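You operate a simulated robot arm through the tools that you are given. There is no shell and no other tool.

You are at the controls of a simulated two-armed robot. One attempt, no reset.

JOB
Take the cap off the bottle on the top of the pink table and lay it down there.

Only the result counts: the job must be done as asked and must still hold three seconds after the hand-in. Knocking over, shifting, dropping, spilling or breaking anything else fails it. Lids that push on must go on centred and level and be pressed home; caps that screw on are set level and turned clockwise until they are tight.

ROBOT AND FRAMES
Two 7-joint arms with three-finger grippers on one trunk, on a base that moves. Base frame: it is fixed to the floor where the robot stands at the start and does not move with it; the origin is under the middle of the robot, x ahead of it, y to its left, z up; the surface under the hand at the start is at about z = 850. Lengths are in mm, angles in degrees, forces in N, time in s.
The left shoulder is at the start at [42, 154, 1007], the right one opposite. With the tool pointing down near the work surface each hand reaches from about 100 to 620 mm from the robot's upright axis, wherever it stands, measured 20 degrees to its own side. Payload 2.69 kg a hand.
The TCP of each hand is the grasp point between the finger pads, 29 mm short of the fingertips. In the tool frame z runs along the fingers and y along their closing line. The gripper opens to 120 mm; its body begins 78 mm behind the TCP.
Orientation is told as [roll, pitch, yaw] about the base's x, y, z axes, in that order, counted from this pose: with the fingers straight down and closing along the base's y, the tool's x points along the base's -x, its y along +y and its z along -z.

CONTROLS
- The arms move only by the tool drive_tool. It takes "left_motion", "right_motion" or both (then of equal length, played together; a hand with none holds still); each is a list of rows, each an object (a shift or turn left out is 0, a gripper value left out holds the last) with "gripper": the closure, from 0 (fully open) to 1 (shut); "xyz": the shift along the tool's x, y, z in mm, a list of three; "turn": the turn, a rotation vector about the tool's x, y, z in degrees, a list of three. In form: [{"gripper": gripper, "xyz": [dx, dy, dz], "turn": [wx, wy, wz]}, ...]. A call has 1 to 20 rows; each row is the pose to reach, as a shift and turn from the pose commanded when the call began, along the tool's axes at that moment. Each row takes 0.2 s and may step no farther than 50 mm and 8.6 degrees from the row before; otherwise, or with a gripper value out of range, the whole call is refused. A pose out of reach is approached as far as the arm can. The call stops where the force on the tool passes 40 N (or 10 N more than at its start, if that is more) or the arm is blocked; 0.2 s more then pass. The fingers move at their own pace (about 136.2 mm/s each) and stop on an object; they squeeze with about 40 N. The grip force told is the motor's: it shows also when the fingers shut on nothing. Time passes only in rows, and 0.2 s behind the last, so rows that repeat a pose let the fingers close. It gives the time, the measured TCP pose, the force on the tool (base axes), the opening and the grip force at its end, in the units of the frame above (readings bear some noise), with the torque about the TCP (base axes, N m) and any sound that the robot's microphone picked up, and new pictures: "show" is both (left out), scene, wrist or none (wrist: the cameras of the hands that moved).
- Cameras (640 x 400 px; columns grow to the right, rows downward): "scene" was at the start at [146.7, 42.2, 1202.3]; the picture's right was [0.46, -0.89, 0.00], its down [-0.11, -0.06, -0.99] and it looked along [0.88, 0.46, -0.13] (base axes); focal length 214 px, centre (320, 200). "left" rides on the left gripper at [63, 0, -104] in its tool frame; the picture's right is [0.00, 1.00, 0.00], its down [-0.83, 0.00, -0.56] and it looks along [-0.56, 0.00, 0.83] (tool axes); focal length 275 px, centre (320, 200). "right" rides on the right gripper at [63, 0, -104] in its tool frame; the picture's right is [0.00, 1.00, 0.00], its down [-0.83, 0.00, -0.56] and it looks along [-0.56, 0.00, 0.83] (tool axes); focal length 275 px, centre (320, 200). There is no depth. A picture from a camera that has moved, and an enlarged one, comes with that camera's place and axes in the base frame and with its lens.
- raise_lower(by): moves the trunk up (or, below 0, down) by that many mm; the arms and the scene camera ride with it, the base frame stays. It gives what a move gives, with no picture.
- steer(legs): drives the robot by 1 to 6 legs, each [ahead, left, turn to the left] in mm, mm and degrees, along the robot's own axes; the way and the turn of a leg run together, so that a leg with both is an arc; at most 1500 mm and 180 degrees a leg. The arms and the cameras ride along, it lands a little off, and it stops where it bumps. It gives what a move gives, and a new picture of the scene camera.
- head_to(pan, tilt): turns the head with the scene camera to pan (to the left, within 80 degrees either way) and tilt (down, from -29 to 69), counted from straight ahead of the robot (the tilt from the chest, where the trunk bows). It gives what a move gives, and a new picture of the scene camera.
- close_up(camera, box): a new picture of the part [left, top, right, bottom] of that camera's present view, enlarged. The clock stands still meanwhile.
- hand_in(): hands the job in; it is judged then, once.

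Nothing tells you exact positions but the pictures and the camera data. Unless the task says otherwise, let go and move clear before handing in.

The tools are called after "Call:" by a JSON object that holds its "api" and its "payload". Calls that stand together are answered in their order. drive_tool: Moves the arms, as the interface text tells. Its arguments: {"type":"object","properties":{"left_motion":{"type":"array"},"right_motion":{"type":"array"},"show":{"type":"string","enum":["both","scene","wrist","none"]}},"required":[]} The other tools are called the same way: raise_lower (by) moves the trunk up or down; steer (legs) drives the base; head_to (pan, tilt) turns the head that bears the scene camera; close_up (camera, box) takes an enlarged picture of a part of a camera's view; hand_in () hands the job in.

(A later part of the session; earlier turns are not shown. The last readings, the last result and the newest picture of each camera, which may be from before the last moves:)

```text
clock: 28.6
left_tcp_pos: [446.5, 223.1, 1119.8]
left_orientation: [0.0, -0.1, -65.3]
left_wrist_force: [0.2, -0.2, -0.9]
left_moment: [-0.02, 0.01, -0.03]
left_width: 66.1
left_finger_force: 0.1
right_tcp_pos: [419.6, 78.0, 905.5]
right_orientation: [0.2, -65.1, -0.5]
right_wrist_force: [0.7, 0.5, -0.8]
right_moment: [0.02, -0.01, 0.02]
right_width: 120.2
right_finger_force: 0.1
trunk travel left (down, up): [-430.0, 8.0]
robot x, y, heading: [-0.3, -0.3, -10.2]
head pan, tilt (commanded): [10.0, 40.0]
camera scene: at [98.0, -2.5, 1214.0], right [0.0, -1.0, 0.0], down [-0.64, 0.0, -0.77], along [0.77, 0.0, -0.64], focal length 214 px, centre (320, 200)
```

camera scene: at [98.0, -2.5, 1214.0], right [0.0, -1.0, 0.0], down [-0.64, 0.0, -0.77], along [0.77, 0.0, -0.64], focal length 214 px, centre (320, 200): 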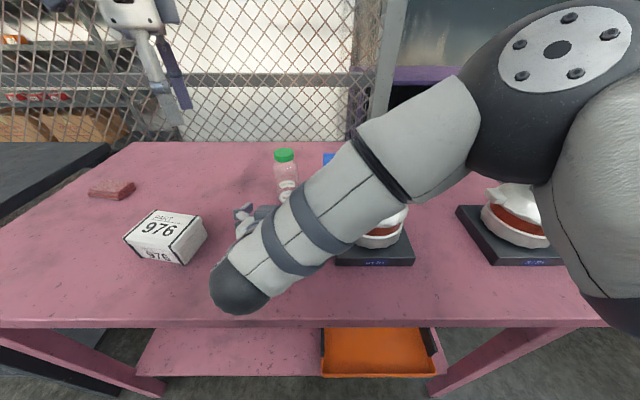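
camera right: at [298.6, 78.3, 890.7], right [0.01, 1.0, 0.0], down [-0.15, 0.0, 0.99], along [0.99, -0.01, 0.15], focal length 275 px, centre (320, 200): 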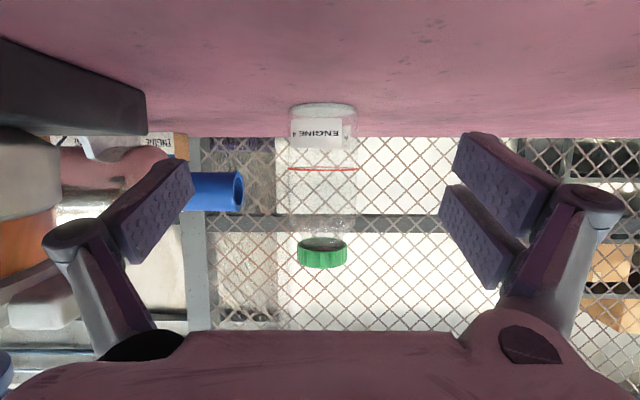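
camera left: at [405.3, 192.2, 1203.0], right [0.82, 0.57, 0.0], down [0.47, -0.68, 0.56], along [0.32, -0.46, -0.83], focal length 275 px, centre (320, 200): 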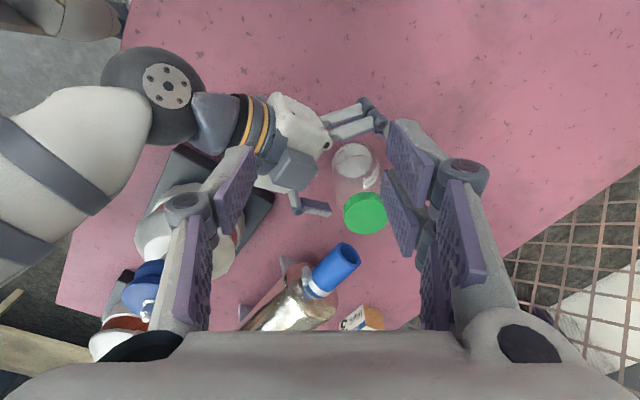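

The right forearm passes well above the valve stands. I'll slide the right hand forward around the bottle again.

Call:
{"api": "drive_tool", "payload": {"right_motion": [{"xyz": [-8.5, 0.5, 22]}, {"xyz": [-17, 1, 44]}, {"xyz": [-25.5, 1.5, 66]}, {"xyz": [-34, 1.5, 88]}, {"xyz": [-41.8, 1.5, 108]}, {"xyz": [-41.8, 1.5, 108]}], "show": "both"}}

```text
clock: 30.1
left_tcp_pos: [447.5, 224.3, 1119.4]
left_orientation: [0.1, 0.0, -65.2]
left_wrist_force: [-0.1, -0.3, -0.7]
left_moment: [0.02, 0.01, 0.02]
left_width: 65.8
left_finger_force: 0.1
right_tcp_pos: [533.0, 78.8, 896.7]
right_orientation: [-0.1, -65.0, -0.1]
right_wrist_force: [0.4, 0.1, -0.7]
right_moment: [0.04, -0.03, 0.03]
right_width: 119.8
right_finger_force: 0.1
trunk travel left (down, up): [-430.0, 8.0]
robot x, y, heading: [1.1, -1.6, -10.2]
head pan, tilt (commanded): [10.0, 40.0]
camera scene: at [97.8, -2.6, 1214.0], right [0.0, -1.0, 0.0], down [-0.64, 0.0, -0.77], along [0.77, 0.0, -0.64], focal length 214 px, centre (320, 200)
camera right: at [411.3, 79.1, 883.3], right [0.0, 1.0, 0.0], down [-0.15, 0.0, 0.99], along [0.99, 0.0, 0.15], focal length 275 px, centre (320, 200)
```

scene: 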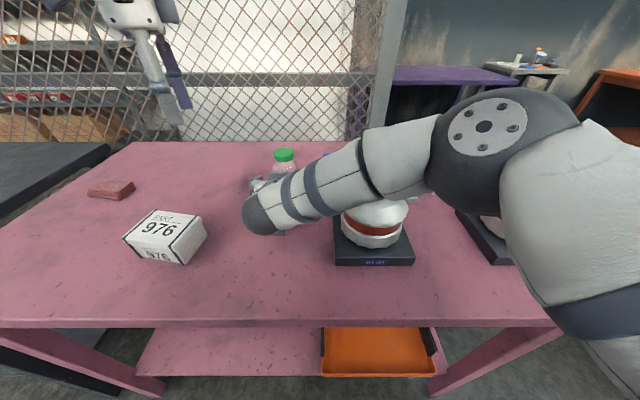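
right: 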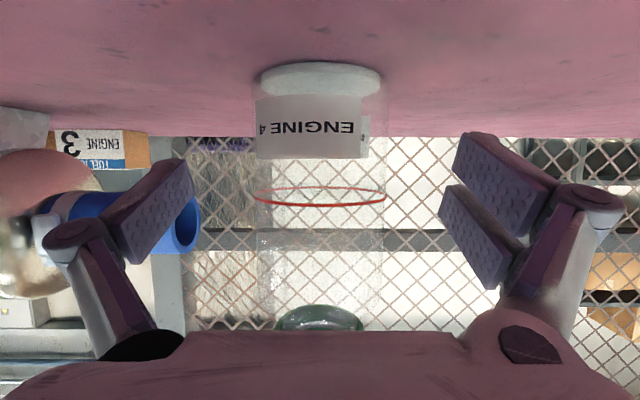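

The bottle is centred between the fingers and the forearm is clear of the stands. I'll close the right hand on the body.

Call:
{"api": "drive_tool", "payload": {"right_motion": [{"xyz": [-0.8, 0, 1.8], "gripper": 0.25}, {"xyz": [-0.8, 0, 1.8], "gripper": 0.42}, {"xyz": [-0.8, 0, 1.8], "gripper": 0.46}, {"xyz": [-0.8, 0, 1.8], "gripper": 0.49}, {"xyz": [-0.8, 0, 1.8], "gripper": 0.52}, {"xyz": [-0.8, 0, 1.8], "gripper": 0.6}, {"xyz": [-0.8, 0, 1.8], "gripper": 1.0}, {"xyz": [-0.8, 0, 1.8], "gripper": 1.0}], "show": "wrist"}}

Call:
{"api": "head_to", "payload": {"pan": 32, "tilt": 25}}

```text
clock: 31.9
left_tcp_pos: [446.6, 223.9, 1119.3]
left_orientation: [0.1, 0.0, -65.2]
left_wrist_force: [-0.4, -0.3, -0.3]
left_moment: [0.01, 0.01, -0.02]
left_width: 65.9
left_finger_force: 0.1
right_tcp_pos: [534.4, 79.5, 896.6]
right_orientation: [0.0, -64.9, -0.1]
right_wrist_force: [0.1, -0.4, 0.7]
right_moment: [0.09, 0.02, 0.02]
right_width: 56.5
right_finger_force: 40.5
trunk travel left (down, up): [-430.0, 8.0]
robot x, y, heading: [-4.1, -0.5, -10.1]
head pan, tilt (commanded): [10.0, 40.0]
camera right: at [413.4, 79.4, 882.7], right [0.0, 1.0, 0.0], down [-0.15, 0.0, 0.99], along [0.99, 0.0, 0.15], focal length 275 px, centre (320, 200)
```

right: 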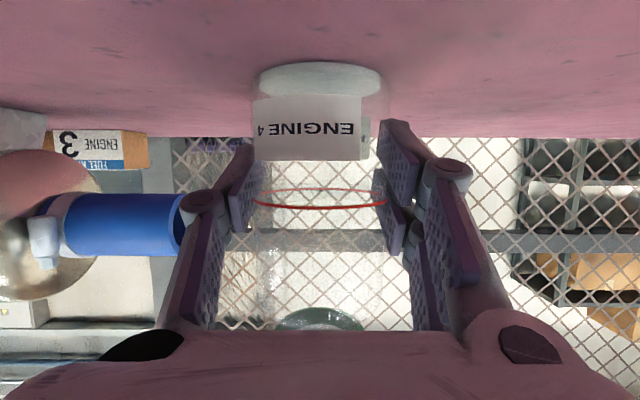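

```text
clock: 32.7
left_tcp_pos: [446.1, 224.1, 1120.2]
left_orientation: [0.1, 0.0, -65.2]
left_wrist_force: [0.1, -0.7, -0.3]
left_moment: [0.02, 0.03, 0.02]
left_width: 65.9
left_finger_force: 0.1
right_tcp_pos: [534.8, 79.0, 895.4]
right_orientation: [0.0, -65.1, -0.1]
right_wrist_force: [0.4, 1.0, -0.3]
right_moment: [0.05, 0.02, 0.02]
right_width: 56.5
right_finger_force: 40.1
trunk travel left (down, up): [-430.0, 8.0]
robot x, y, heading: [0.4, 2.8, -10.0]
head pan, tilt (commanded): [32.0, 25.0]
camera scene: at [98.4, 31.9, 1237.3], right [0.37, -0.93, 0.0], down [-0.39, -0.16, -0.91], along [0.84, 0.34, -0.42], focal length 214 px, centre (320, 200)
```

scene: 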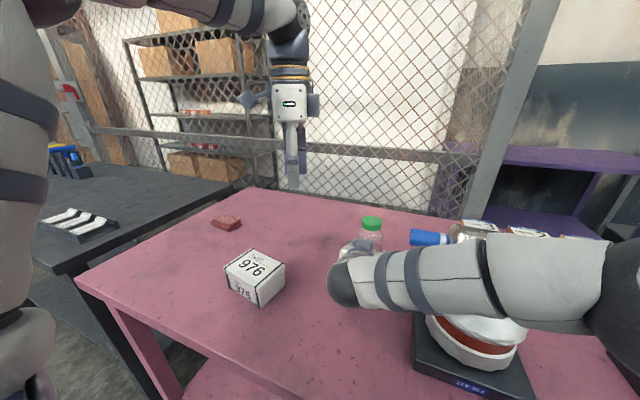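

The bottle is held again (56.5 mm, 40 N). I'll bring the left hand over the cap at z ≈ 1040 and check alignment.

Call:
{"api": "drive_tool", "payload": {"left_motion": [{"xyz": [-28, 4, 8], "turn": [0, 0, -1]}, {"xyz": [-56, 8, 16], "turn": [0, 0, -2]}, {"xyz": [-85, 12, 30], "turn": [0, 0, -3]}, {"xyz": [-113, 15, 44], "turn": [0, 0, -4]}, {"xyz": [-141, 19, 60], "turn": [0, 0, -5]}, {"xyz": [-160, 21.5, 72], "turn": [0, 0, -5]}, {"xyz": [-169, 22.7, 79.5], "turn": [0, 0, -5]}, {"xyz": [-169, 22.7, 79.5], "turn": [0, 0, -5]}], "show": "both"}}

Call:
{"api": "close_up", "payload": {"camera": "left", "box": [250, 100, 410, 230]}}

```text
clock: 34.5
left_tcp_pos: [537.6, 80.2, 1039.8]
left_orientation: [0.0, 0.0, -60.3]
left_wrist_force: [0.0, 0.6, 0.0]
left_moment: [0.01, -0.03, -0.01]
left_width: 65.9
left_finger_force: 0.0
right_tcp_pos: [534.5, 79.5, 895.3]
right_orientation: [0.0, -65.1, -0.2]
right_wrist_force: [1.2, 0.7, 0.5]
right_moment: [0.09, -0.03, -0.02]
right_width: 56.3
right_finger_force: 40.0
trunk travel left (down, up): [-430.0, 8.0]
robot x, y, heading: [-1.9, -0.8, -10.2]
head pan, tilt (commanded): [32.0, 25.0]
camera scene: at [98.4, 31.9, 1237.3], right [0.37, -0.93, 0.0], down [-0.39, -0.16, -0.91], along [0.84, 0.34, -0.42], focal length 214 px, centre (320, 200)
camera left: at [506.9, 136.1, 1143.9], right [0.87, 0.49, 0.0], down [0.41, -0.72, 0.56], along [0.28, -0.48, -0.83], focal length 275 px, centre (320, 200)
```

scene: 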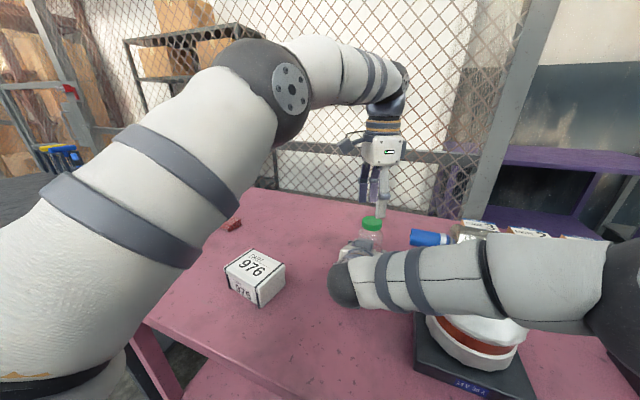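
left: 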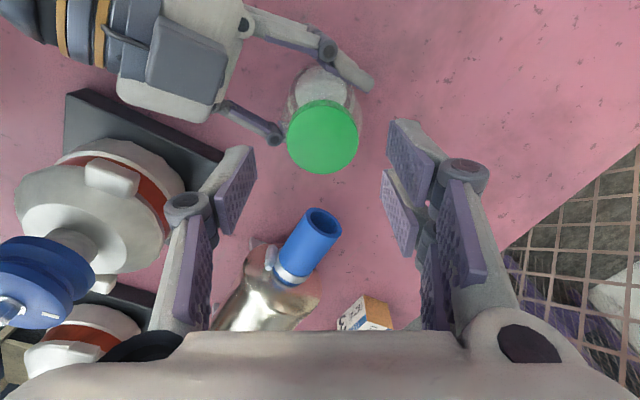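

```text
3.08 times, centred on (330, 165) of left
camera zoom: at [506.9, 136.1, 1143.9], right [0.87, 0.49, 0.0], down [0.41, -0.72, 0.56], along [0.28, -0.48, -0.83], focal length 847 px, centre (289, 308)
```

zoom: 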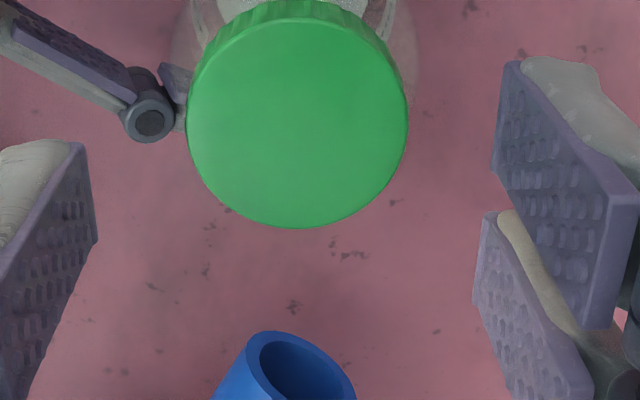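

The left hand now reaches comfortably. The cap is about 1–2 mm off the hand's centre, so I'll correct that and descend to z ≈ 991 with the fingers around the cap.

Call:
{"api": "drive_tool", "payload": {"left_motion": [{"xyz": [-1, 1.8, 10]}, {"xyz": [-1, 1.8, 20]}, {"xyz": [-1, 1.8, 30]}, {"xyz": [-1, 1.8, 39]}, {"xyz": [-1, 1.8, 45]}, {"xyz": [-1, 1.8, 49]}], "show": "both"}}

Call:
{"api": "close_up", "payload": {"camera": "scene", "box": [310, 120, 430, 310]}}

```text
clock: 35.9
left_tcp_pos: [540.5, 80.1, 991.1]
left_orientation: [0.1, 0.0, -60.2]
left_wrist_force: [0.4, 0.2, 0.6]
left_moment: [-0.02, 0.04, -0.02]
left_width: 66.2
left_finger_force: 0.0
right_tcp_pos: [535.0, 79.0, 895.8]
right_orientation: [0.0, -65.0, -0.2]
right_wrist_force: [0.0, 0.7, 2.3]
right_moment: [0.12, 0.01, -0.02]
right_width: 56.4
right_finger_force: 40.3
trunk travel left (down, up): [-430.0, 8.0]
robot x, y, heading: [-0.8, 0.2, -10.0]
head pan, tilt (commanded): [32.0, 25.0]
camera scene: at [98.3, 31.9, 1237.3], right [0.37, -0.93, 0.0], down [-0.39, -0.16, -0.91], along [0.84, 0.34, -0.42], focal length 214 px, centre (320, 200)
camera left: at [510.0, 135.1, 1094.2], right [0.87, 0.49, 0.0], down [0.41, -0.72, 0.56], along [0.28, -0.48, -0.83], focal length 275 px, centre (320, 200)
```

scene: 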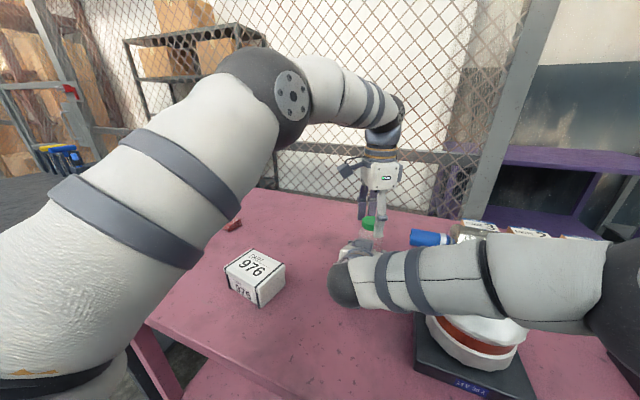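
left: 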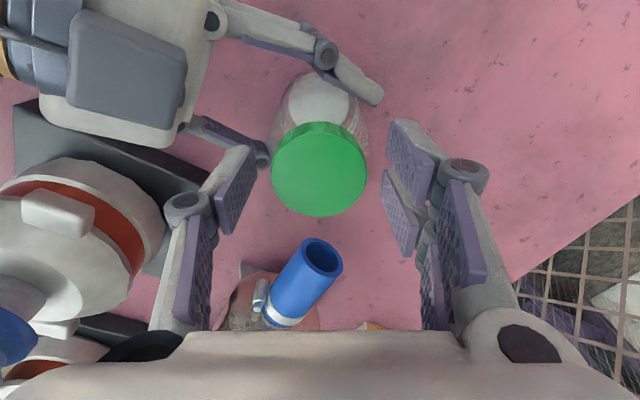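

```text
2.11 times, centred on (370, 215) of scene
camera zoom: at [98.3, 31.9, 1237.3], right [0.37, -0.93, 0.0], down [-0.39, -0.16, -0.91], along [0.84, 0.34, -0.42], focal length 452 px, centre (215, 168)
```

zoom: 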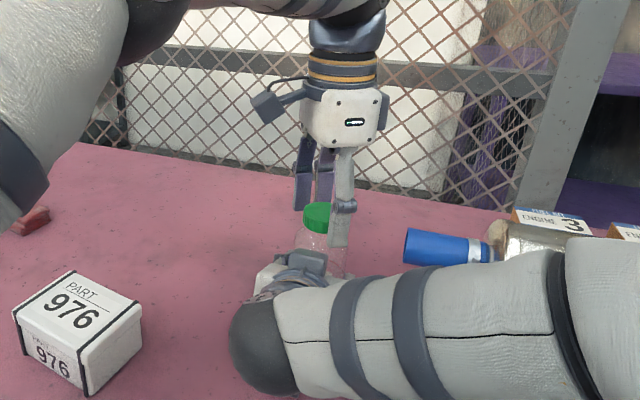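

The cap is centred between the left fingers to within about 0.5 mm. I'll close the left hand on it.

Call:
{"api": "drive_tool", "payload": {"left_motion": [{"gripper": 0.52}, {"gripper": 0.57}, {"gripper": 0.6}, {"gripper": 0.62}, {"gripper": 0.64}, {"gripper": 0.7}, {"gripper": 1.0}, {"gripper": 1.0}], "show": "both"}}

```text
clock: 37.7
left_tcp_pos: [539.1, 79.5, 991.0]
left_orientation: [0.1, 0.0, -60.3]
left_wrist_force: [-4.8, -4.5, 1.2]
left_moment: [-0.09, 0.14, 0.02]
left_width: 44.5
left_finger_force: 39.4
right_tcp_pos: [535.9, 78.7, 896.2]
right_orientation: [0.0, -65.0, -0.1]
right_wrist_force: [7.2, 4.2, -0.1]
right_moment: [-0.24, 0.36, -0.04]
right_width: 56.6
right_finger_force: 40.0
trunk travel left (down, up): [-430.0, 8.0]
robot x, y, heading: [-1.0, 1.5, -10.3]
head pan, tilt (commanded): [32.0, 25.0]
camera scene: at [98.4, 31.9, 1237.3], right [0.37, -0.93, 0.0], down [-0.39, -0.16, -0.91], along [0.84, 0.34, -0.42], focal length 214 px, centre (320, 200)
camera left: at [510.0, 134.9, 1094.3], right [0.87, 0.49, 0.0], down [0.41, -0.72, 0.56], along [0.28, -0.48, -0.83], focal length 275 px, centre (320, 200)
```

scene: 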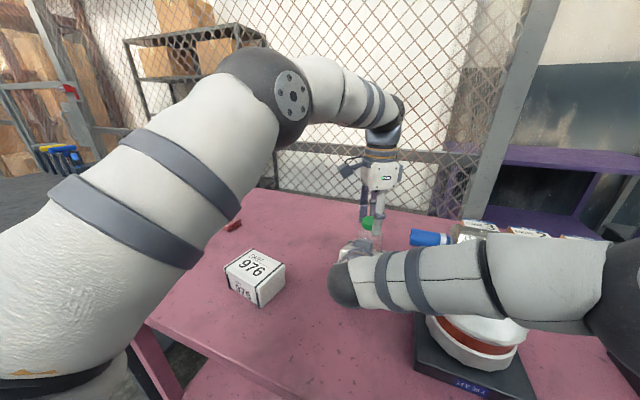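
left: 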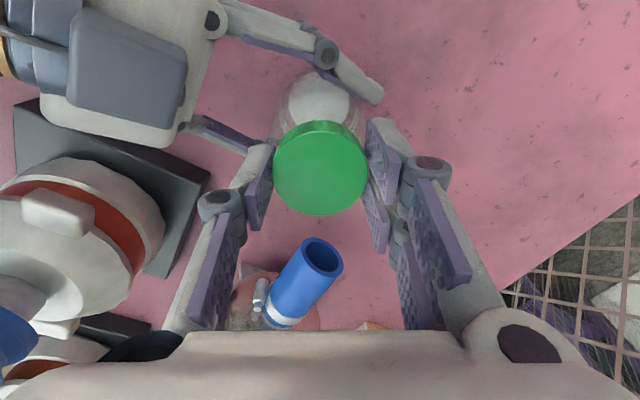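

The cap is gripped (44.5 mm, 40 N). I'll try a short counter-clockwise turn and watch the forces.

Call:
{"api": "drive_tool", "payload": {"left_motion": [{"xyz": [0, -0.7, 0], "turn": [0, 0, -5]}, {"xyz": [0, -0.7, 0], "turn": [0, 0, -12]}, {"xyz": [0, -0.7, 0], "turn": [0, 0, -20]}], "show": "wrist"}}

```text
clock: 38.5
left_tcp_pos: [541.2, 79.4, 991.6]
left_orientation: [0.1, -0.1, -40.1]
left_wrist_force: [2.4, -2.5, 1.1]
left_moment: [0.02, 0.03, -0.03]
left_width: 44.6
left_finger_force: 40.4
right_tcp_pos: [534.4, 79.6, 896.1]
right_orientation: [0.0, -65.0, -0.1]
right_wrist_force: [-1.3, 1.7, 2.5]
right_moment: [-0.05, -0.22, 0.0]
right_width: 56.5
right_finger_force: 40.3
trunk travel left (down, up): [-430.0, 8.0]
robot x, y, heading: [0.0, 0.8, -10.3]
head pan, tilt (commanded): [32.0, 25.0]
camera left: at [492.5, 120.9, 1094.5], right [0.65, 0.76, 0.0], down [0.63, -0.54, 0.56], along [0.43, -0.36, -0.83], focal length 275 px, centre (320, 200)
```

left: 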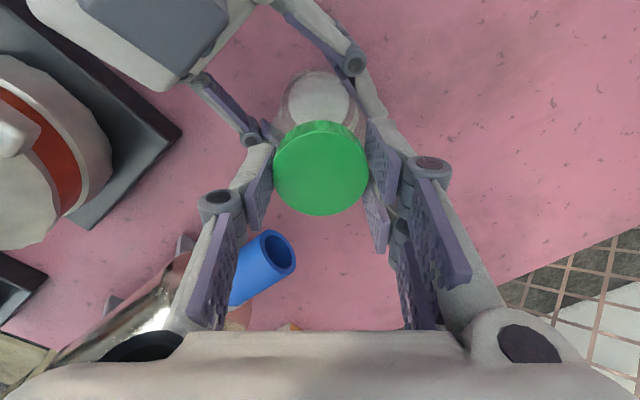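

It turned 20° with almost no torque. I'll continue the stroke to about yaw +35 and then check whether the bottle turned along with it.

Call:
{"api": "drive_tool", "payload": {"left_motion": [{"turn": [0, 0, -8]}, {"turn": [0, 0, -16]}, {"turn": [0, 0, -24]}, {"turn": [0, 0, -32]}, {"turn": [0, 0, -40]}, {"turn": [0, 0, -48]}, {"turn": [0, 0, -56]}, {"turn": [0, 0, -64]}, {"turn": [0, 0, -72]}], "show": "both"}}

Call:
{"api": "close_up", "payload": {"camera": "right", "box": [200, 40, 440, 340]}}

```text
clock: 40.5
left_tcp_pos: [538.8, 78.8, 991.0]
left_orientation: [-0.1, -0.1, 32.0]
left_wrist_force: [10.4, 2.8, 1.4]
left_moment: [0.12, -0.24, -0.01]
left_width: 44.3
left_finger_force: 39.9
right_tcp_pos: [535.9, 78.5, 896.3]
right_orientation: [0.0, -65.0, -0.2]
right_wrist_force: [-11.2, -0.8, 4.6]
right_moment: [0.35, -0.8, -0.02]
right_width: 56.7
right_finger_force: 40.2
trunk travel left (down, up): [-430.0, 8.0]
robot x, y, heading: [1.5, 0.8, -10.2]
head pan, tilt (commanded): [32.0, 25.0]
camera scene: at [98.1, 32.0, 1237.4], right [0.37, -0.93, 0.0], down [-0.39, -0.16, -0.91], along [0.84, 0.34, -0.42], focal length 214 px, centre (320, 200)
camera left: at [486.2, 47.0, 1094.9], right [-0.53, 0.85, 0.0], down [0.7, 0.44, 0.56], along [0.48, 0.29, -0.83], focal length 275 px, centre (320, 200)
```

scene: 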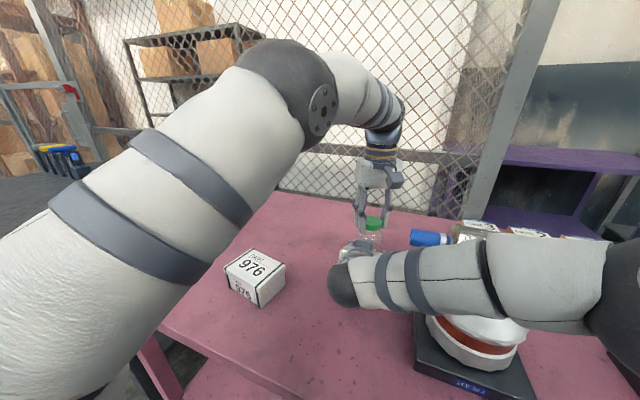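
left: 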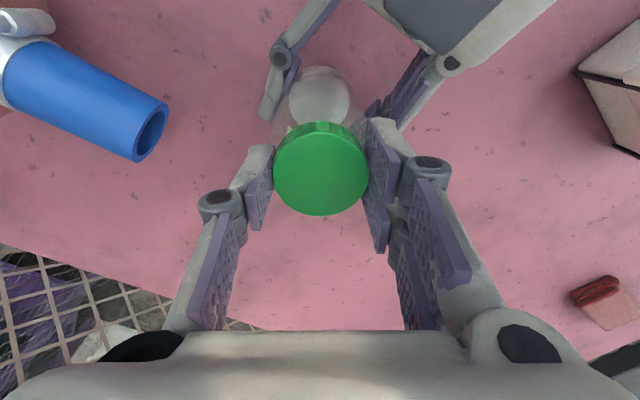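

```text
1.33 times, centred on (320, 190) of right
camera zoom: at [413.1, 79.4, 882.8], right [0.0, 1.0, 0.0], down [-0.15, 0.0, 0.99], along [0.99, 0.0, 0.15], focal length 367 px, centre (320, 213)
```

zoom: 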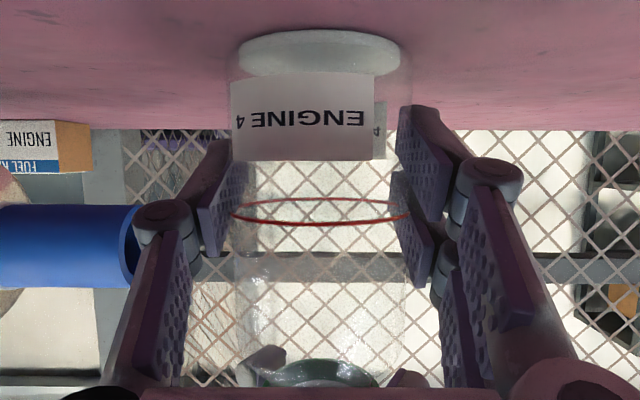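

The bottle's label hasn't moved, so the cap itself turned about 92°. I'll relieve the sideways strain and open. Then I'll rotate back clockwise and regrip for the next stroke.

Call:
{"api": "drive_tool", "payload": {"left_motion": [{"xyz": [-1.0, -0.4, 0]}, {"xyz": [-1.0, -0.4, 0], "gripper": 0.58}, {"xyz": [-1.0, -0.4, 0], "gripper": 0.5}, {"xyz": [-1.0, -0.4, 0], "gripper": 0.47}], "show": "both"}}

Call:
{"api": "close_up", "payload": {"camera": "right", "box": [220, 190, 420, 340]}}

Call:
{"api": "close_up", "payload": {"camera": "left", "box": [240, 60, 400, 230]}}

```text
clock: 41.5
left_tcp_pos: [539.8, 79.6, 991.4]
left_orientation: [-0.1, -0.1, 31.8]
left_wrist_force: [-0.6, -0.3, -0.3]
left_moment: [0.0, -0.02, 0.02]
left_width: 63.4
left_finger_force: 0.1
right_tcp_pos: [534.3, 78.3, 896.3]
right_orientation: [0.0, -65.1, -0.2]
right_wrist_force: [1.5, -0.1, 1.7]
right_moment: [0.05, 0.01, -0.04]
right_width: 56.5
right_finger_force: 39.8
trunk travel left (down, up): [-430.0, 8.0]
robot x, y, heading: [-1.0, -1.0, -10.1]
head pan, tilt (commanded): [32.0, 25.0]
camera scene: at [98.4, 31.9, 1237.3], right [0.37, -0.93, 0.0], down [-0.39, -0.16, -0.91], along [0.84, 0.34, -0.42], focal length 214 px, centre (320, 200)
camera left: at [487.1, 47.5, 1094.7], right [-0.52, 0.85, 0.0], down [0.71, 0.43, 0.56], along [0.47, 0.29, -0.83], focal length 275 px, centre (320, 200)
```

scene: 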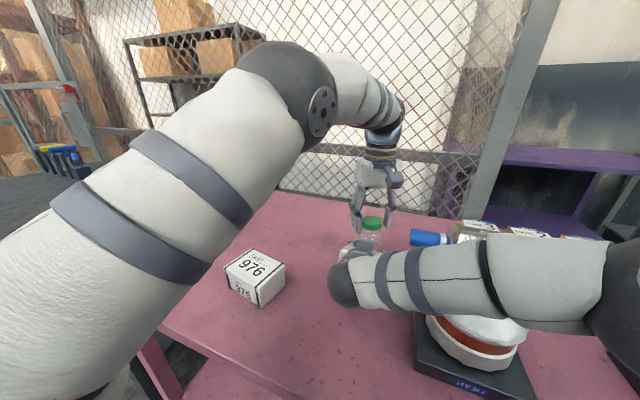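
left: 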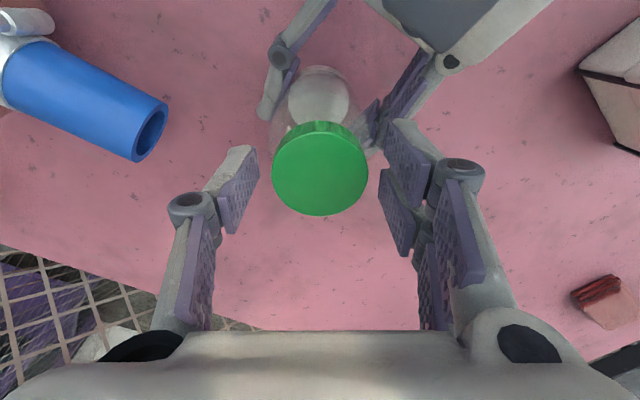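

```text
2.67 times, centred on (320, 265) of right
camera zoom: at [413.7, 79.1, 882.8], right [0.0, 1.0, 0.0], down [-0.15, 0.0, 0.99], along [0.99, 0.0, 0.15], focal length 734 px, centre (320, 27)
```

zoom: 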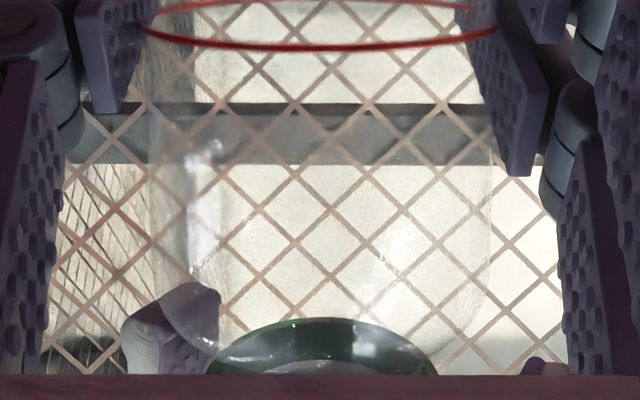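

```text
2.35 times, centred on (320, 145) of left
camera zoom: at [487.1, 47.5, 1094.7], right [-0.52, 0.85, 0.0], down [0.71, 0.43, 0.56], along [0.47, 0.29, -0.83], focal length 648 px, centre (320, 329)
```

zoom: 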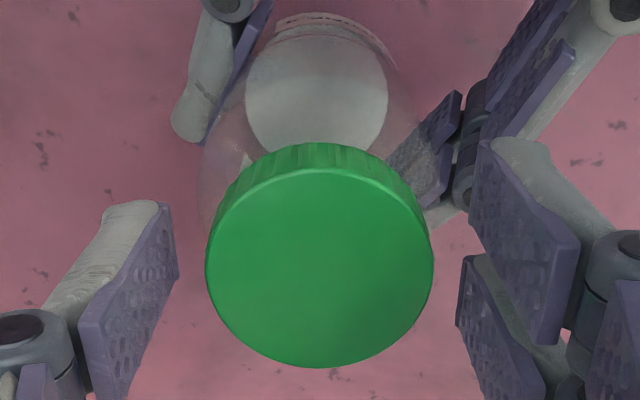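

The cap sits level and centred. I'll rotate the left hand back clockwise by 92° and regrip.

Call:
{"api": "drive_tool", "payload": {"left_motion": [{"xyz": [0.9, -0.1, 0], "turn": [0, 0, 7.7]}, {"xyz": [0.9, -0.1, 0], "turn": [0, 0, 15.4]}, {"xyz": [0.9, -0.1, 0], "turn": [0, 0, 23.1]}, {"xyz": [0.9, -0.1, 0], "turn": [0, 0, 30.8]}, {"xyz": [0.9, -0.1, 0], "turn": [0, 0, 38.5]}, {"xyz": [0.9, -0.1, 0], "turn": [0, 0, 46.2]}, {"xyz": [0.9, -0.1, 0], "turn": [0, 0, 53.9]}, {"xyz": [0.9, -0.1, 0], "turn": [0, 0, 61.6]}, {"xyz": [0.9, -0.1, 0], "turn": [0, 0, 69.3]}, {"xyz": [0.9, -0.1, 0], "turn": [0, 0, 77]}, {"xyz": [0.9, -0.1, 0], "turn": [0, 0, 84.7]}, {"xyz": [0.9, -0.1, 0], "turn": [0, 0, 92]}, {"xyz": [0.9, -0.1, 0], "turn": [0, 0, 92], "gripper": 0.55}, {"xyz": [0.9, -0.1, 0], "turn": [0, 0, 92], "gripper": 0.6}, {"xyz": [0.9, -0.1, 0], "turn": [0, 0, 92], "gripper": 0.63}, {"xyz": [0.9, -0.1, 0], "turn": [0, 0, 92], "gripper": 0.7}, {"xyz": [0.9, -0.1, 0], "turn": [0, 0, 92], "gripper": 1.0}, {"xyz": [0.9, -0.1, 0], "turn": [0, 0, 92], "gripper": 1.0}], "show": "wrist"}}

```text
clock: 45.3
left_tcp_pos: [539.8, 79.6, 991.8]
left_orientation: [0.1, 0.0, -60.2]
left_wrist_force: [-0.7, 0.5, 1.5]
left_moment: [0.02, -0.03, -0.02]
left_width: 44.5
left_finger_force: 40.3
right_tcp_pos: [535.0, 78.5, 895.7]
right_orientation: [0.0, -65.0, -0.1]
right_wrist_force: [1.4, 0.0, 1.2]
right_moment: [0.17, 0.06, 0.01]
right_width: 56.4
right_finger_force: 39.7
trunk travel left (down, up): [-430.0, 8.0]
robot x, y, heading: [-1.2, -2.6, -10.3]
head pan, tilt (commanded): [32.0, 25.0]
camera left: at [509.3, 134.3, 1095.0], right [0.87, 0.49, 0.0], down [0.41, -0.72, 0.56], along [0.28, -0.48, -0.83], focal length 275 px, centre (320, 200)
```

left: 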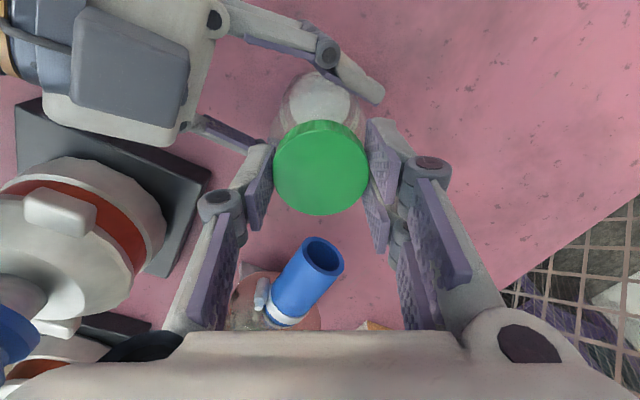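

The grip is well centred, with under 2 N of strain. Now the second 92° counter-clockwise stroke.

Call:
{"api": "drive_tool", "payload": {"left_motion": [{"turn": [0, 0, -7.7]}, {"turn": [0, 0, -15.4]}, {"turn": [0, 0, -23.1]}, {"turn": [0, 0, -30.8]}, {"turn": [0, 0, -38.5]}, {"turn": [0, 0, -46.2]}, {"turn": [0, 0, -53.9]}, {"turn": [0, 0, -61.6]}, {"turn": [0, 0, -69.3]}, {"turn": [0, 0, -77]}, {"turn": [0, 0, -84.7]}, {"turn": [0, 0, -92]}], "show": "wrist"}}

Call:
{"api": "close_up", "payload": {"camera": "right", "box": [200, 40, 440, 340]}}

```text
clock: 47.9
left_tcp_pos: [541.6, 78.3, 992.9]
left_orientation: [0.0, -0.2, 32.0]
left_wrist_force: [5.7, 12.9, 8.8]
left_moment: [0.37, -0.03, -0.02]
left_width: 43.9
left_finger_force: 39.9
right_tcp_pos: [535.0, 79.9, 895.4]
right_orientation: [0.0, -65.0, -0.3]
right_wrist_force: [-6.3, -10.5, -0.9]
right_moment: [0.99, -0.23, -0.06]
right_width: 56.4
right_finger_force: 40.2
trunk travel left (down, up): [-430.0, 8.0]
robot x, y, heading: [0.4, 1.4, -10.2]
head pan, tilt (commanded): [32.0, 25.0]
camera left: at [487.2, 45.7, 1095.0], right [-0.53, 0.85, 0.0], down [0.71, 0.44, 0.56], along [0.48, 0.29, -0.83], focal length 275 px, centre (320, 200)
```

left: 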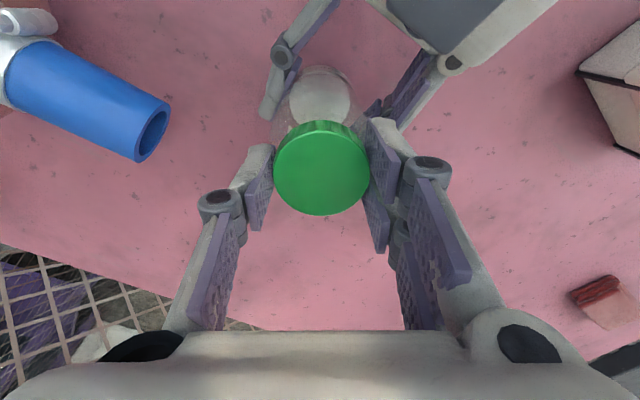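

```text
1.33 times, centred on (320, 190) of right
camera zoom: at [413.3, 78.9, 882.7], right [0.0, 1.0, 0.0], down [-0.15, 0.0, 0.99], along [0.99, 0.0, 0.15], focal length 367 px, centre (320, 213)
```

zoom: 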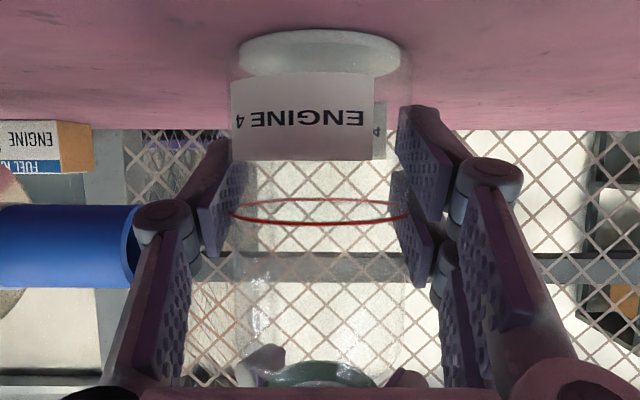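

The upward push of 8.8 N shows the thread is lifting the cap. I'll relieve the strain and regrip slightly higher for the next stroke.

Call:
{"api": "drive_tool", "payload": {"left_motion": [{"xyz": [-1.0, 0.7, -1.0]}, {"xyz": [-1.0, 0.7, -1.0], "gripper": 0.58}, {"xyz": [-1.0, 0.7, -1.0], "gripper": 0.48}, {"xyz": [-1.0, 0.7, -1.0], "gripper": 0.46}, {"xyz": [-0.8, 0.5, -1.2], "turn": [0, 0, 7.7]}, {"xyz": [-0.6, 0.4, -1.4], "turn": [0, 0, 15.4]}, {"xyz": [-0.4, 0.3, -1.5], "turn": [0, 0, 23.1]}, {"xyz": [-0.2, 0.1, -1.5], "turn": [0, 0, 30.8]}, {"xyz": [0, 0, -1.5], "turn": [0, 0, 38.5]}, {"xyz": [0, 0, -1.5], "turn": [0, 0, 46.2]}, {"xyz": [0, 0, -1.5], "turn": [0, 0, 53.9]}, {"xyz": [0, 0, -1.5], "turn": [0, 0, 61.6]}, {"xyz": [0, 0, -1.5], "turn": [0, 0, 69.3]}, {"xyz": [0, 0, -1.5], "turn": [0, 0, 77]}, {"xyz": [0, 0, -1.5], "turn": [0, 0, 84.7]}, {"xyz": [0, 0, -1.5], "turn": [0, 0, 92]}, {"xyz": [0, 0, -1.5], "turn": [0, 0, 92], "gripper": 0.56}, {"xyz": [0, 0, -1.5], "turn": [0, 0, 92], "gripper": 0.62}, {"xyz": [0, 0, -1.5], "turn": [0, 0, 92], "gripper": 0.7}, {"xyz": [0, 0, -1.5], "turn": [0, 0, 92], "gripper": 1.0}], "show": "wrist"}}

```text
clock: 52.1
left_tcp_pos: [540.6, 78.9, 993.4]
left_orientation: [0.0, 0.0, -60.3]
left_wrist_force: [-3.1, -4.2, 2.7]
left_moment: [-0.11, 0.09, -0.02]
left_width: 45.7
left_finger_force: 39.9
right_tcp_pos: [534.9, 80.7, 896.4]
right_orientation: [-0.1, -65.0, -0.1]
right_wrist_force: [4.7, 2.9, 0.8]
right_moment: [-0.2, 0.25, -0.06]
right_width: 56.5
right_finger_force: 39.4
trunk travel left (down, up): [-430.0, 8.0]
robot x, y, heading: [-1.7, -1.6, -10.1]
head pan, tilt (commanded): [32.0, 25.0]
camera left: at [510.0, 134.1, 1096.6], right [0.87, 0.49, 0.0], down [0.41, -0.72, 0.56], along [0.28, -0.48, -0.83], focal length 275 px, centre (320, 200)
```

left: 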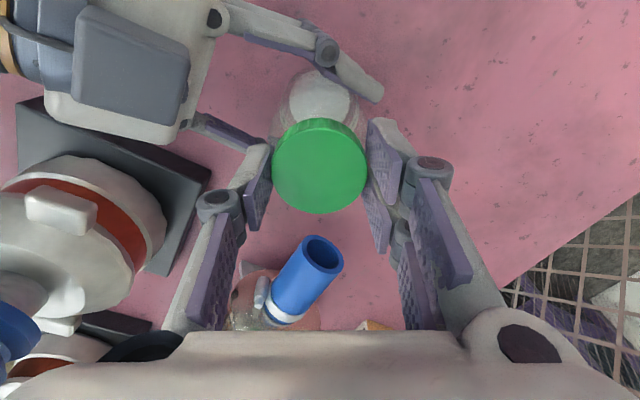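

Third stroke: I'll turn another 92° while rising about 1.2 mm with the thread.

Call:
{"api": "drive_tool", "payload": {"left_motion": [{"xyz": [0, 0, -0.1], "turn": [0, 0, -7.7]}, {"xyz": [0, 0.1, -0.2], "turn": [0, 0, -15.4]}, {"xyz": [0.1, 0.2, -0.3], "turn": [0, 0, -23.1]}, {"xyz": [0.1, 0.2, -0.4], "turn": [0, 0, -30.8]}, {"xyz": [0.2, 0.3, -0.5], "turn": [0, 0, -38.5]}, {"xyz": [0.2, 0.3, -0.6], "turn": [0, 0, -46.2]}, {"xyz": [0.3, 0.4, -0.7], "turn": [0, 0, -53.9]}, {"xyz": [0.3, 0.4, -0.8], "turn": [0, 0, -61.6]}, {"xyz": [0.4, 0.5, -0.9], "turn": [0, 0, -69.3]}, {"xyz": [0.4, 0.6, -1.0], "turn": [0, 0, -77]}, {"xyz": [0.5, 0.6, -1.1], "turn": [0, 0, -84.7]}, {"xyz": [0.5, 0.7, -1.2], "turn": [0, 0, -92]}], "show": "wrist"}}

Call:
{"api": "close_up", "payload": {"camera": "right", "box": [200, 40, 440, 340]}}

```text
clock: 54.7
left_tcp_pos: [541.5, 81.6, 992.6]
left_orientation: [0.1, 0.0, 31.9]
left_wrist_force: [0.2, 0.3, 0.7]
left_moment: [0.02, 0.0, -0.02]
left_width: 45.5
left_finger_force: 39.9
right_tcp_pos: [534.2, 79.3, 895.8]
right_orientation: [0.0, -65.0, -0.2]
right_wrist_force: [0.0, 0.0, 0.9]
right_moment: [0.08, 0.05, -0.06]
right_width: 56.5
right_finger_force: 39.8
trunk travel left (down, up): [-430.0, 8.0]
robot x, y, heading: [-0.2, 0.9, -10.0]
head pan, tilt (commanded): [32.0, 25.0]
camera left: at [487.9, 47.7, 1096.7], right [-0.53, 0.85, 0.0], down [0.71, 0.44, 0.56], along [0.47, 0.29, -0.83], focal length 275 px, centre (320, 200)
```

left: 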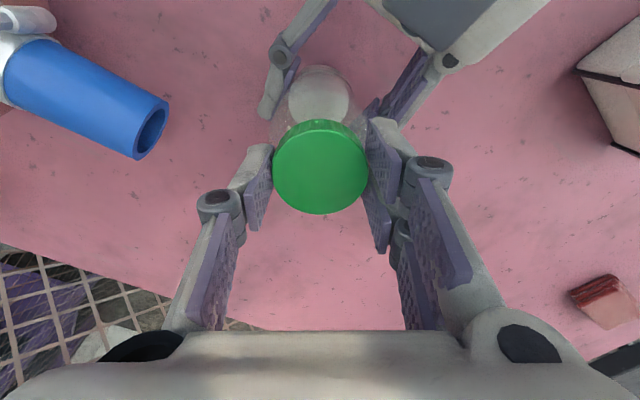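

```text
1.33 times, centred on (320, 190) of right
camera zoom: at [413.7, 79.3, 882.7], right [0.0, 1.0, 0.0], down [-0.15, 0.0, 0.99], along [0.99, 0.0, 0.15], focal length 367 px, centre (320, 213)
```

zoom: 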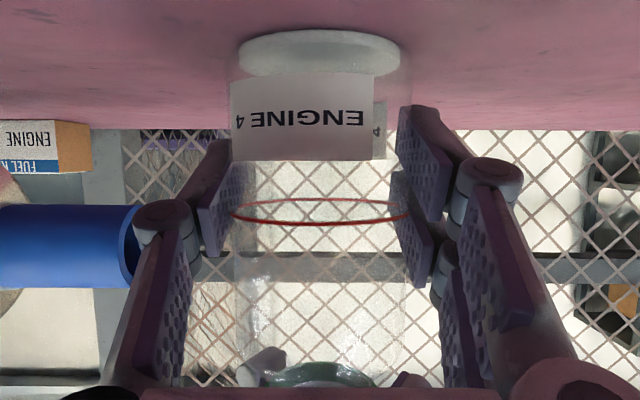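

All forces have dropped to zero, so the cap may already be free. I'll test with a small 3 mm lift.

Call:
{"api": "drive_tool", "payload": {"left_motion": [{"xyz": [0, 0, -1]}, {"xyz": [0, 0, -2]}, {"xyz": [0, 0, -3]}], "show": "wrist"}}

Call:
{"api": "close_up", "payload": {"camera": "right", "box": [220, 190, 420, 340]}}

```text
clock: 55.5
left_tcp_pos: [540.7, 80.0, 997.3]
left_orientation: [0.0, -0.1, 31.9]
left_wrist_force: [-0.1, -0.3, 0.3]
left_moment: [0.01, 0.01, -0.01]
left_width: 45.1
left_finger_force: 39.9
right_tcp_pos: [535.5, 79.7, 895.6]
right_orientation: [0.0, -65.0, -0.2]
right_wrist_force: [0.5, 0.1, 1.6]
right_moment: [0.09, 0.01, -0.05]
right_width: 56.4
right_finger_force: 40.4
trunk travel left (down, up): [-430.0, 8.0]
robot x, y, heading: [-0.5, -1.8, -10.1]
head pan, tilt (commanded): [32.0, 25.0]
camera left: at [487.6, 47.5, 1100.2], right [-0.52, 0.85, 0.0], down [0.71, 0.43, 0.56], along [0.48, 0.29, -0.83], focal length 275 px, centre (320, 200)
```

left: 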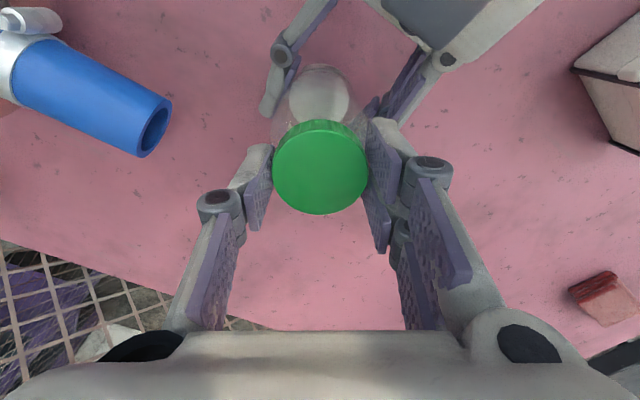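

```text
2.67 times, centred on (320, 265) of right
camera zoom: at [413.6, 79.2, 882.8], right [0.0, 1.0, 0.0], down [-0.15, 0.0, 0.99], along [0.99, 0.0, 0.15], focal length 734 px, centre (320, 27)
```

zoom: 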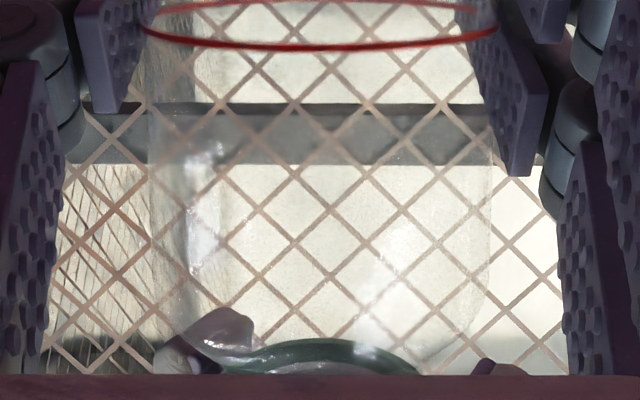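

The cap lifts freely, so it's unscrewed. I'll raise it straight up, clear of the neck.

Call:
{"api": "drive_tool", "payload": {"left_motion": [{"xyz": [0, 0, -5]}, {"xyz": [0, 0, -10]}, {"xyz": [0, 0, -15]}, {"xyz": [0, 0, -20]}, {"xyz": [0, 0, -27]}, {"xyz": [0, 0, -34]}, {"xyz": [0, 0, -42]}], "show": "both"}}

Call:
{"api": "close_up", "payload": {"camera": "scene", "box": [310, 120, 430, 310]}}

```text
clock: 57.1
left_tcp_pos: [541.3, 79.4, 1039.1]
left_orientation: [0.0, -0.2, 31.9]
left_wrist_force: [-0.4, -0.1, -1.1]
left_moment: [-0.01, 0.02, -0.02]
left_width: 45.0
left_finger_force: 40.1
right_tcp_pos: [535.3, 79.3, 896.7]
right_orientation: [0.0, -65.0, -0.2]
right_wrist_force: [1.3, -0.3, 1.9]
right_moment: [0.05, 0.01, -0.03]
right_width: 56.0
right_finger_force: 40.1
trunk travel left (down, up): [-430.0, 8.0]
robot x, y, heading: [1.4, -1.9, -10.3]
head pan, tilt (commanded): [32.0, 25.0]
camera scene: at [98.4, 31.9, 1237.3], right [0.37, -0.93, 0.0], down [-0.39, -0.16, -0.91], along [0.84, 0.34, -0.42], focal length 214 px, centre (320, 200)
camera left: at [488.3, 46.6, 1142.2], right [-0.52, 0.85, 0.0], down [0.71, 0.43, 0.56], along [0.48, 0.29, -0.83], focal length 275 px, centre (320, 200)
```

scene: 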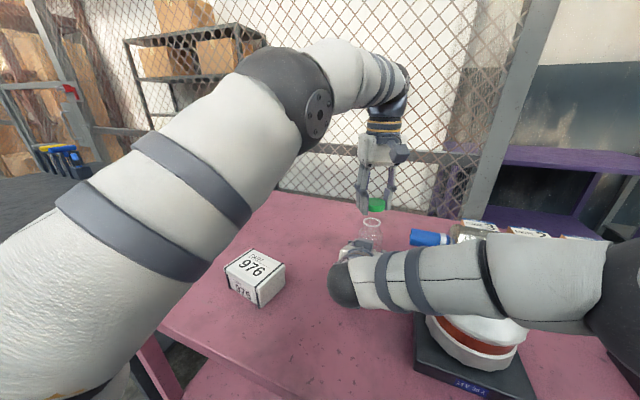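
left: 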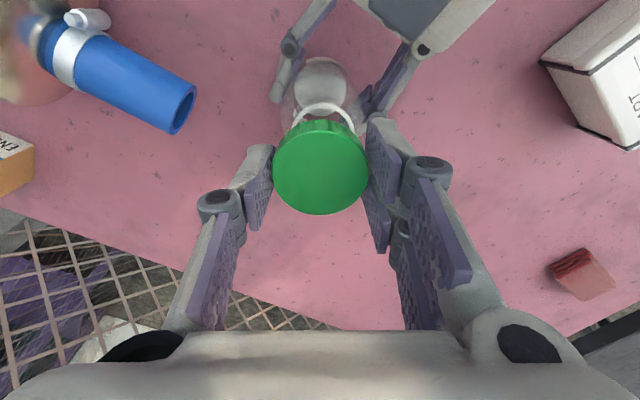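

```text
2.11 times, centred on (370, 215) of scene
camera zoom: at [98.4, 31.9, 1237.3], right [0.37, -0.93, 0.0], down [-0.39, -0.16, -0.91], along [0.84, 0.34, -0.42], focal length 452 px, centre (215, 168)
```

zoom: 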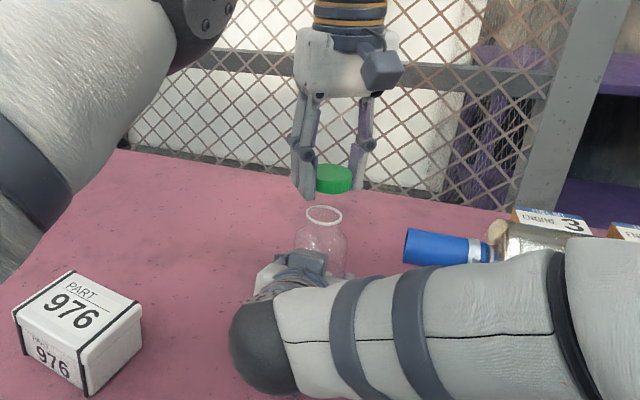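

The cap is off and held above the open neck. I'll carry it left to a clear spot on the pink table near [541, 227], rotating the hand back so its camera block points away from the right hand.

Call:
{"api": "drive_tool", "payload": {"left_motion": [{"xyz": [-6, 10, 0], "turn": [0, 0, 7.7]}, {"xyz": [-13, 21, 0], "turn": [0, 0, 15.4]}, {"xyz": [-20, 31, 0], "turn": [0, 0, 23.1]}, {"xyz": [-26, 42, 0], "turn": [0, 0, 30.8]}, {"xyz": [-33, 52, 0], "turn": [0, 0, 38.5]}, {"xyz": [-39, 63, 0], "turn": [0, 0, 46.2]}, {"xyz": [-46, 73, 0], "turn": [0, 0, 53.9]}, {"xyz": [-52, 84, 0], "turn": [0, 0, 61.6]}, {"xyz": [-59, 94, 0], "turn": [0, 0, 69.3]}, {"xyz": [-65, 105, 0], "turn": [0, 0, 77]}, {"xyz": [-72, 115, 0], "turn": [0, 0, 84.7]}, {"xyz": [-78.4, 125.5, 0], "turn": [0, 0, 92]}], "show": "both"}}

```text
clock: 59.7
left_tcp_pos: [541.0, 229.5, 1038.6]
left_orientation: [0.1, 0.1, -60.3]
left_wrist_force: [0.5, 0.7, 0.1]
left_moment: [0.0, 0.02, 0.0]
left_width: 44.8
left_finger_force: 40.3
right_tcp_pos: [534.5, 79.6, 895.7]
right_orientation: [0.0, -65.0, -0.1]
right_wrist_force: [0.1, 0.5, 1.7]
right_moment: [0.08, 0.03, 0.0]
right_width: 56.5
right_finger_force: 39.6
trunk travel left (down, up): [-430.0, 8.0]
robot x, y, heading: [2.7, 1.5, -10.4]
head pan, tilt (commanded): [32.0, 25.0]
camera scene: at [98.3, 32.0, 1237.3], right [0.37, -0.93, 0.0], down [-0.39, -0.16, -0.91], along [0.84, 0.34, -0.42], focal length 214 px, centre (320, 200)
camera left: at [510.4, 284.4, 1142.5], right [0.87, 0.49, 0.0], down [0.41, -0.72, 0.56], along [0.27, -0.48, -0.83], focal length 275 px, centre (320, 200)
```

scene: 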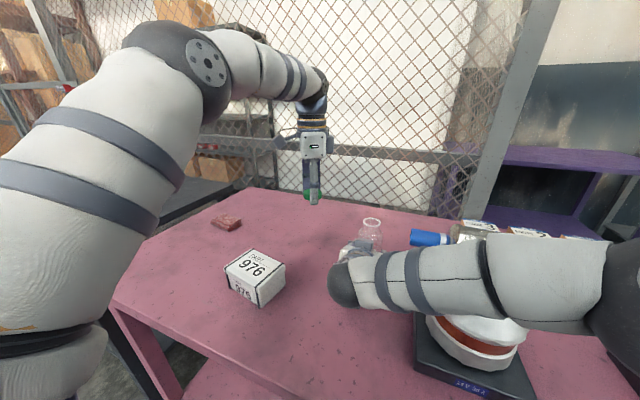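
left: 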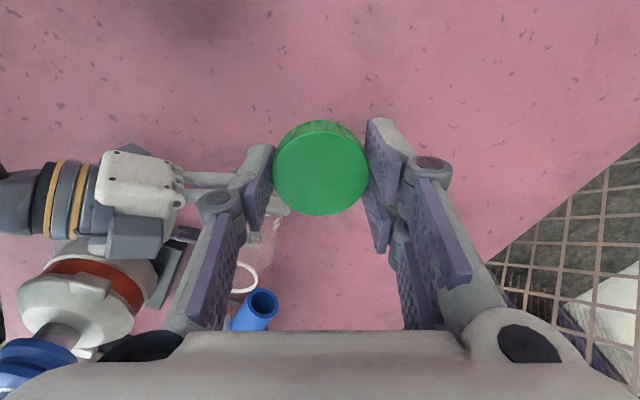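

The spot below is clear. I'll descend to just above the table.

Call:
{"api": "drive_tool", "payload": {"left_motion": [{"xyz": [0, 0, 30]}, {"xyz": [0, 0, 60]}, {"xyz": [0, 0, 90]}, {"xyz": [0, 0, 115]}, {"xyz": [0, 0, 135]}, {"xyz": [0, 0, 148]}], "show": "both"}}

Call:
{"api": "close_up", "payload": {"camera": "scene", "box": [260, 150, 380, 270]}}

```text
clock: 61.1
left_tcp_pos: [540.2, 230.3, 889.6]
left_orientation: [0.1, -0.1, -60.2]
left_wrist_force: [1.4, 0.0, 0.1]
left_moment: [0.02, 0.04, 0.04]
left_width: 44.8
left_finger_force: 39.6
right_tcp_pos: [534.4, 79.8, 895.8]
right_orientation: [0.0, -65.0, -0.2]
right_wrist_force: [-0.6, -0.3, 1.6]
right_moment: [0.05, 0.06, 0.04]
right_width: 56.4
right_finger_force: 39.9
trunk travel left (down, up): [-430.0, 8.0]
robot x, y, heading: [-1.6, -0.9, -10.0]
head pan, tilt (commanded): [32.0, 25.0]
camera scene: at [98.3, 31.9, 1237.3], right [0.37, -0.93, 0.0], down [-0.39, -0.16, -0.91], along [0.84, 0.34, -0.42], focal length 214 px, centre (320, 200)
camera left: at [509.1, 284.8, 992.9], right [0.87, 0.49, 0.0], down [0.41, -0.72, 0.56], along [0.28, -0.48, -0.83], focal length 275 px, centre (320, 200)
```

scene: 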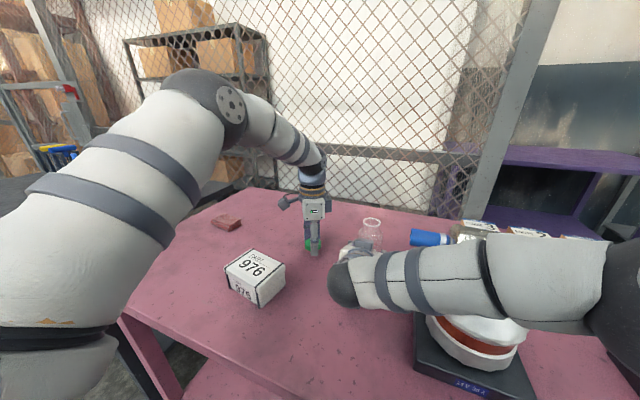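
left: 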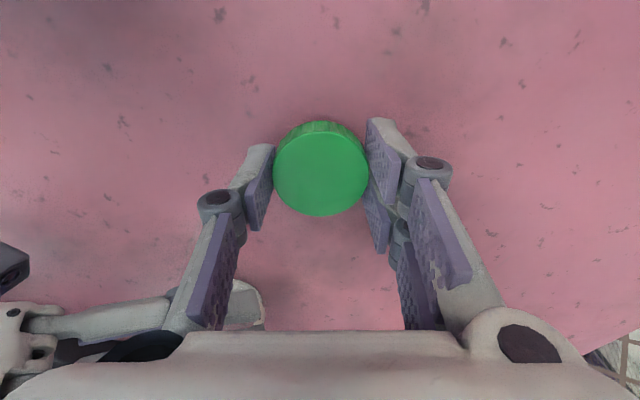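

```text
3.33 times, centred on (320, 210) of scene
camera zoom: at [98.3, 31.9, 1237.3], right [0.37, -0.93, 0.0], down [-0.39, -0.16, -0.91], along [0.84, 0.34, -0.42], focal length 715 px, centre (320, 167)
```

zoom: 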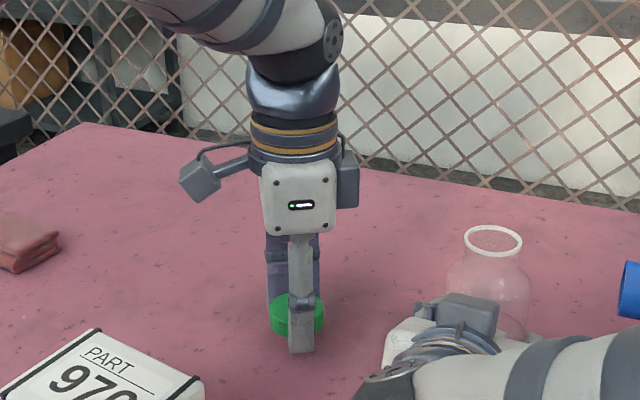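

Call:
{"api": "drive_tool", "payload": {"left_motion": [{"xyz": [0, 0, 1.5]}, {"xyz": [0, 0, 3]}, {"xyz": [0, 0, 4.5]}, {"xyz": [0, 0, 6]}, {"xyz": [0, 0, 7.5]}], "show": "none"}}

```text
clock: 62.3
left_tcp_pos: [541.6, 227.5, 883.7]
left_orientation: [0.1, 0.0, -60.3]
left_wrist_force: [-0.4, 0.3, -0.1]
left_moment: [-0.04, -0.01, -0.01]
left_width: 44.6
left_finger_force: 39.8
right_tcp_pos: [534.6, 79.5, 896.3]
right_orientation: [0.1, -65.1, -0.1]
right_wrist_force: [0.7, 0.6, 0.9]
right_moment: [0.07, 0.02, 0.02]
right_width: 56.6
right_finger_force: 40.0
trunk travel left (down, up): [-430.0, 8.0]
robot x, y, heading: [0.7, 0.1, -10.0]
head pan, tilt (commanded): [32.0, 25.0]
```

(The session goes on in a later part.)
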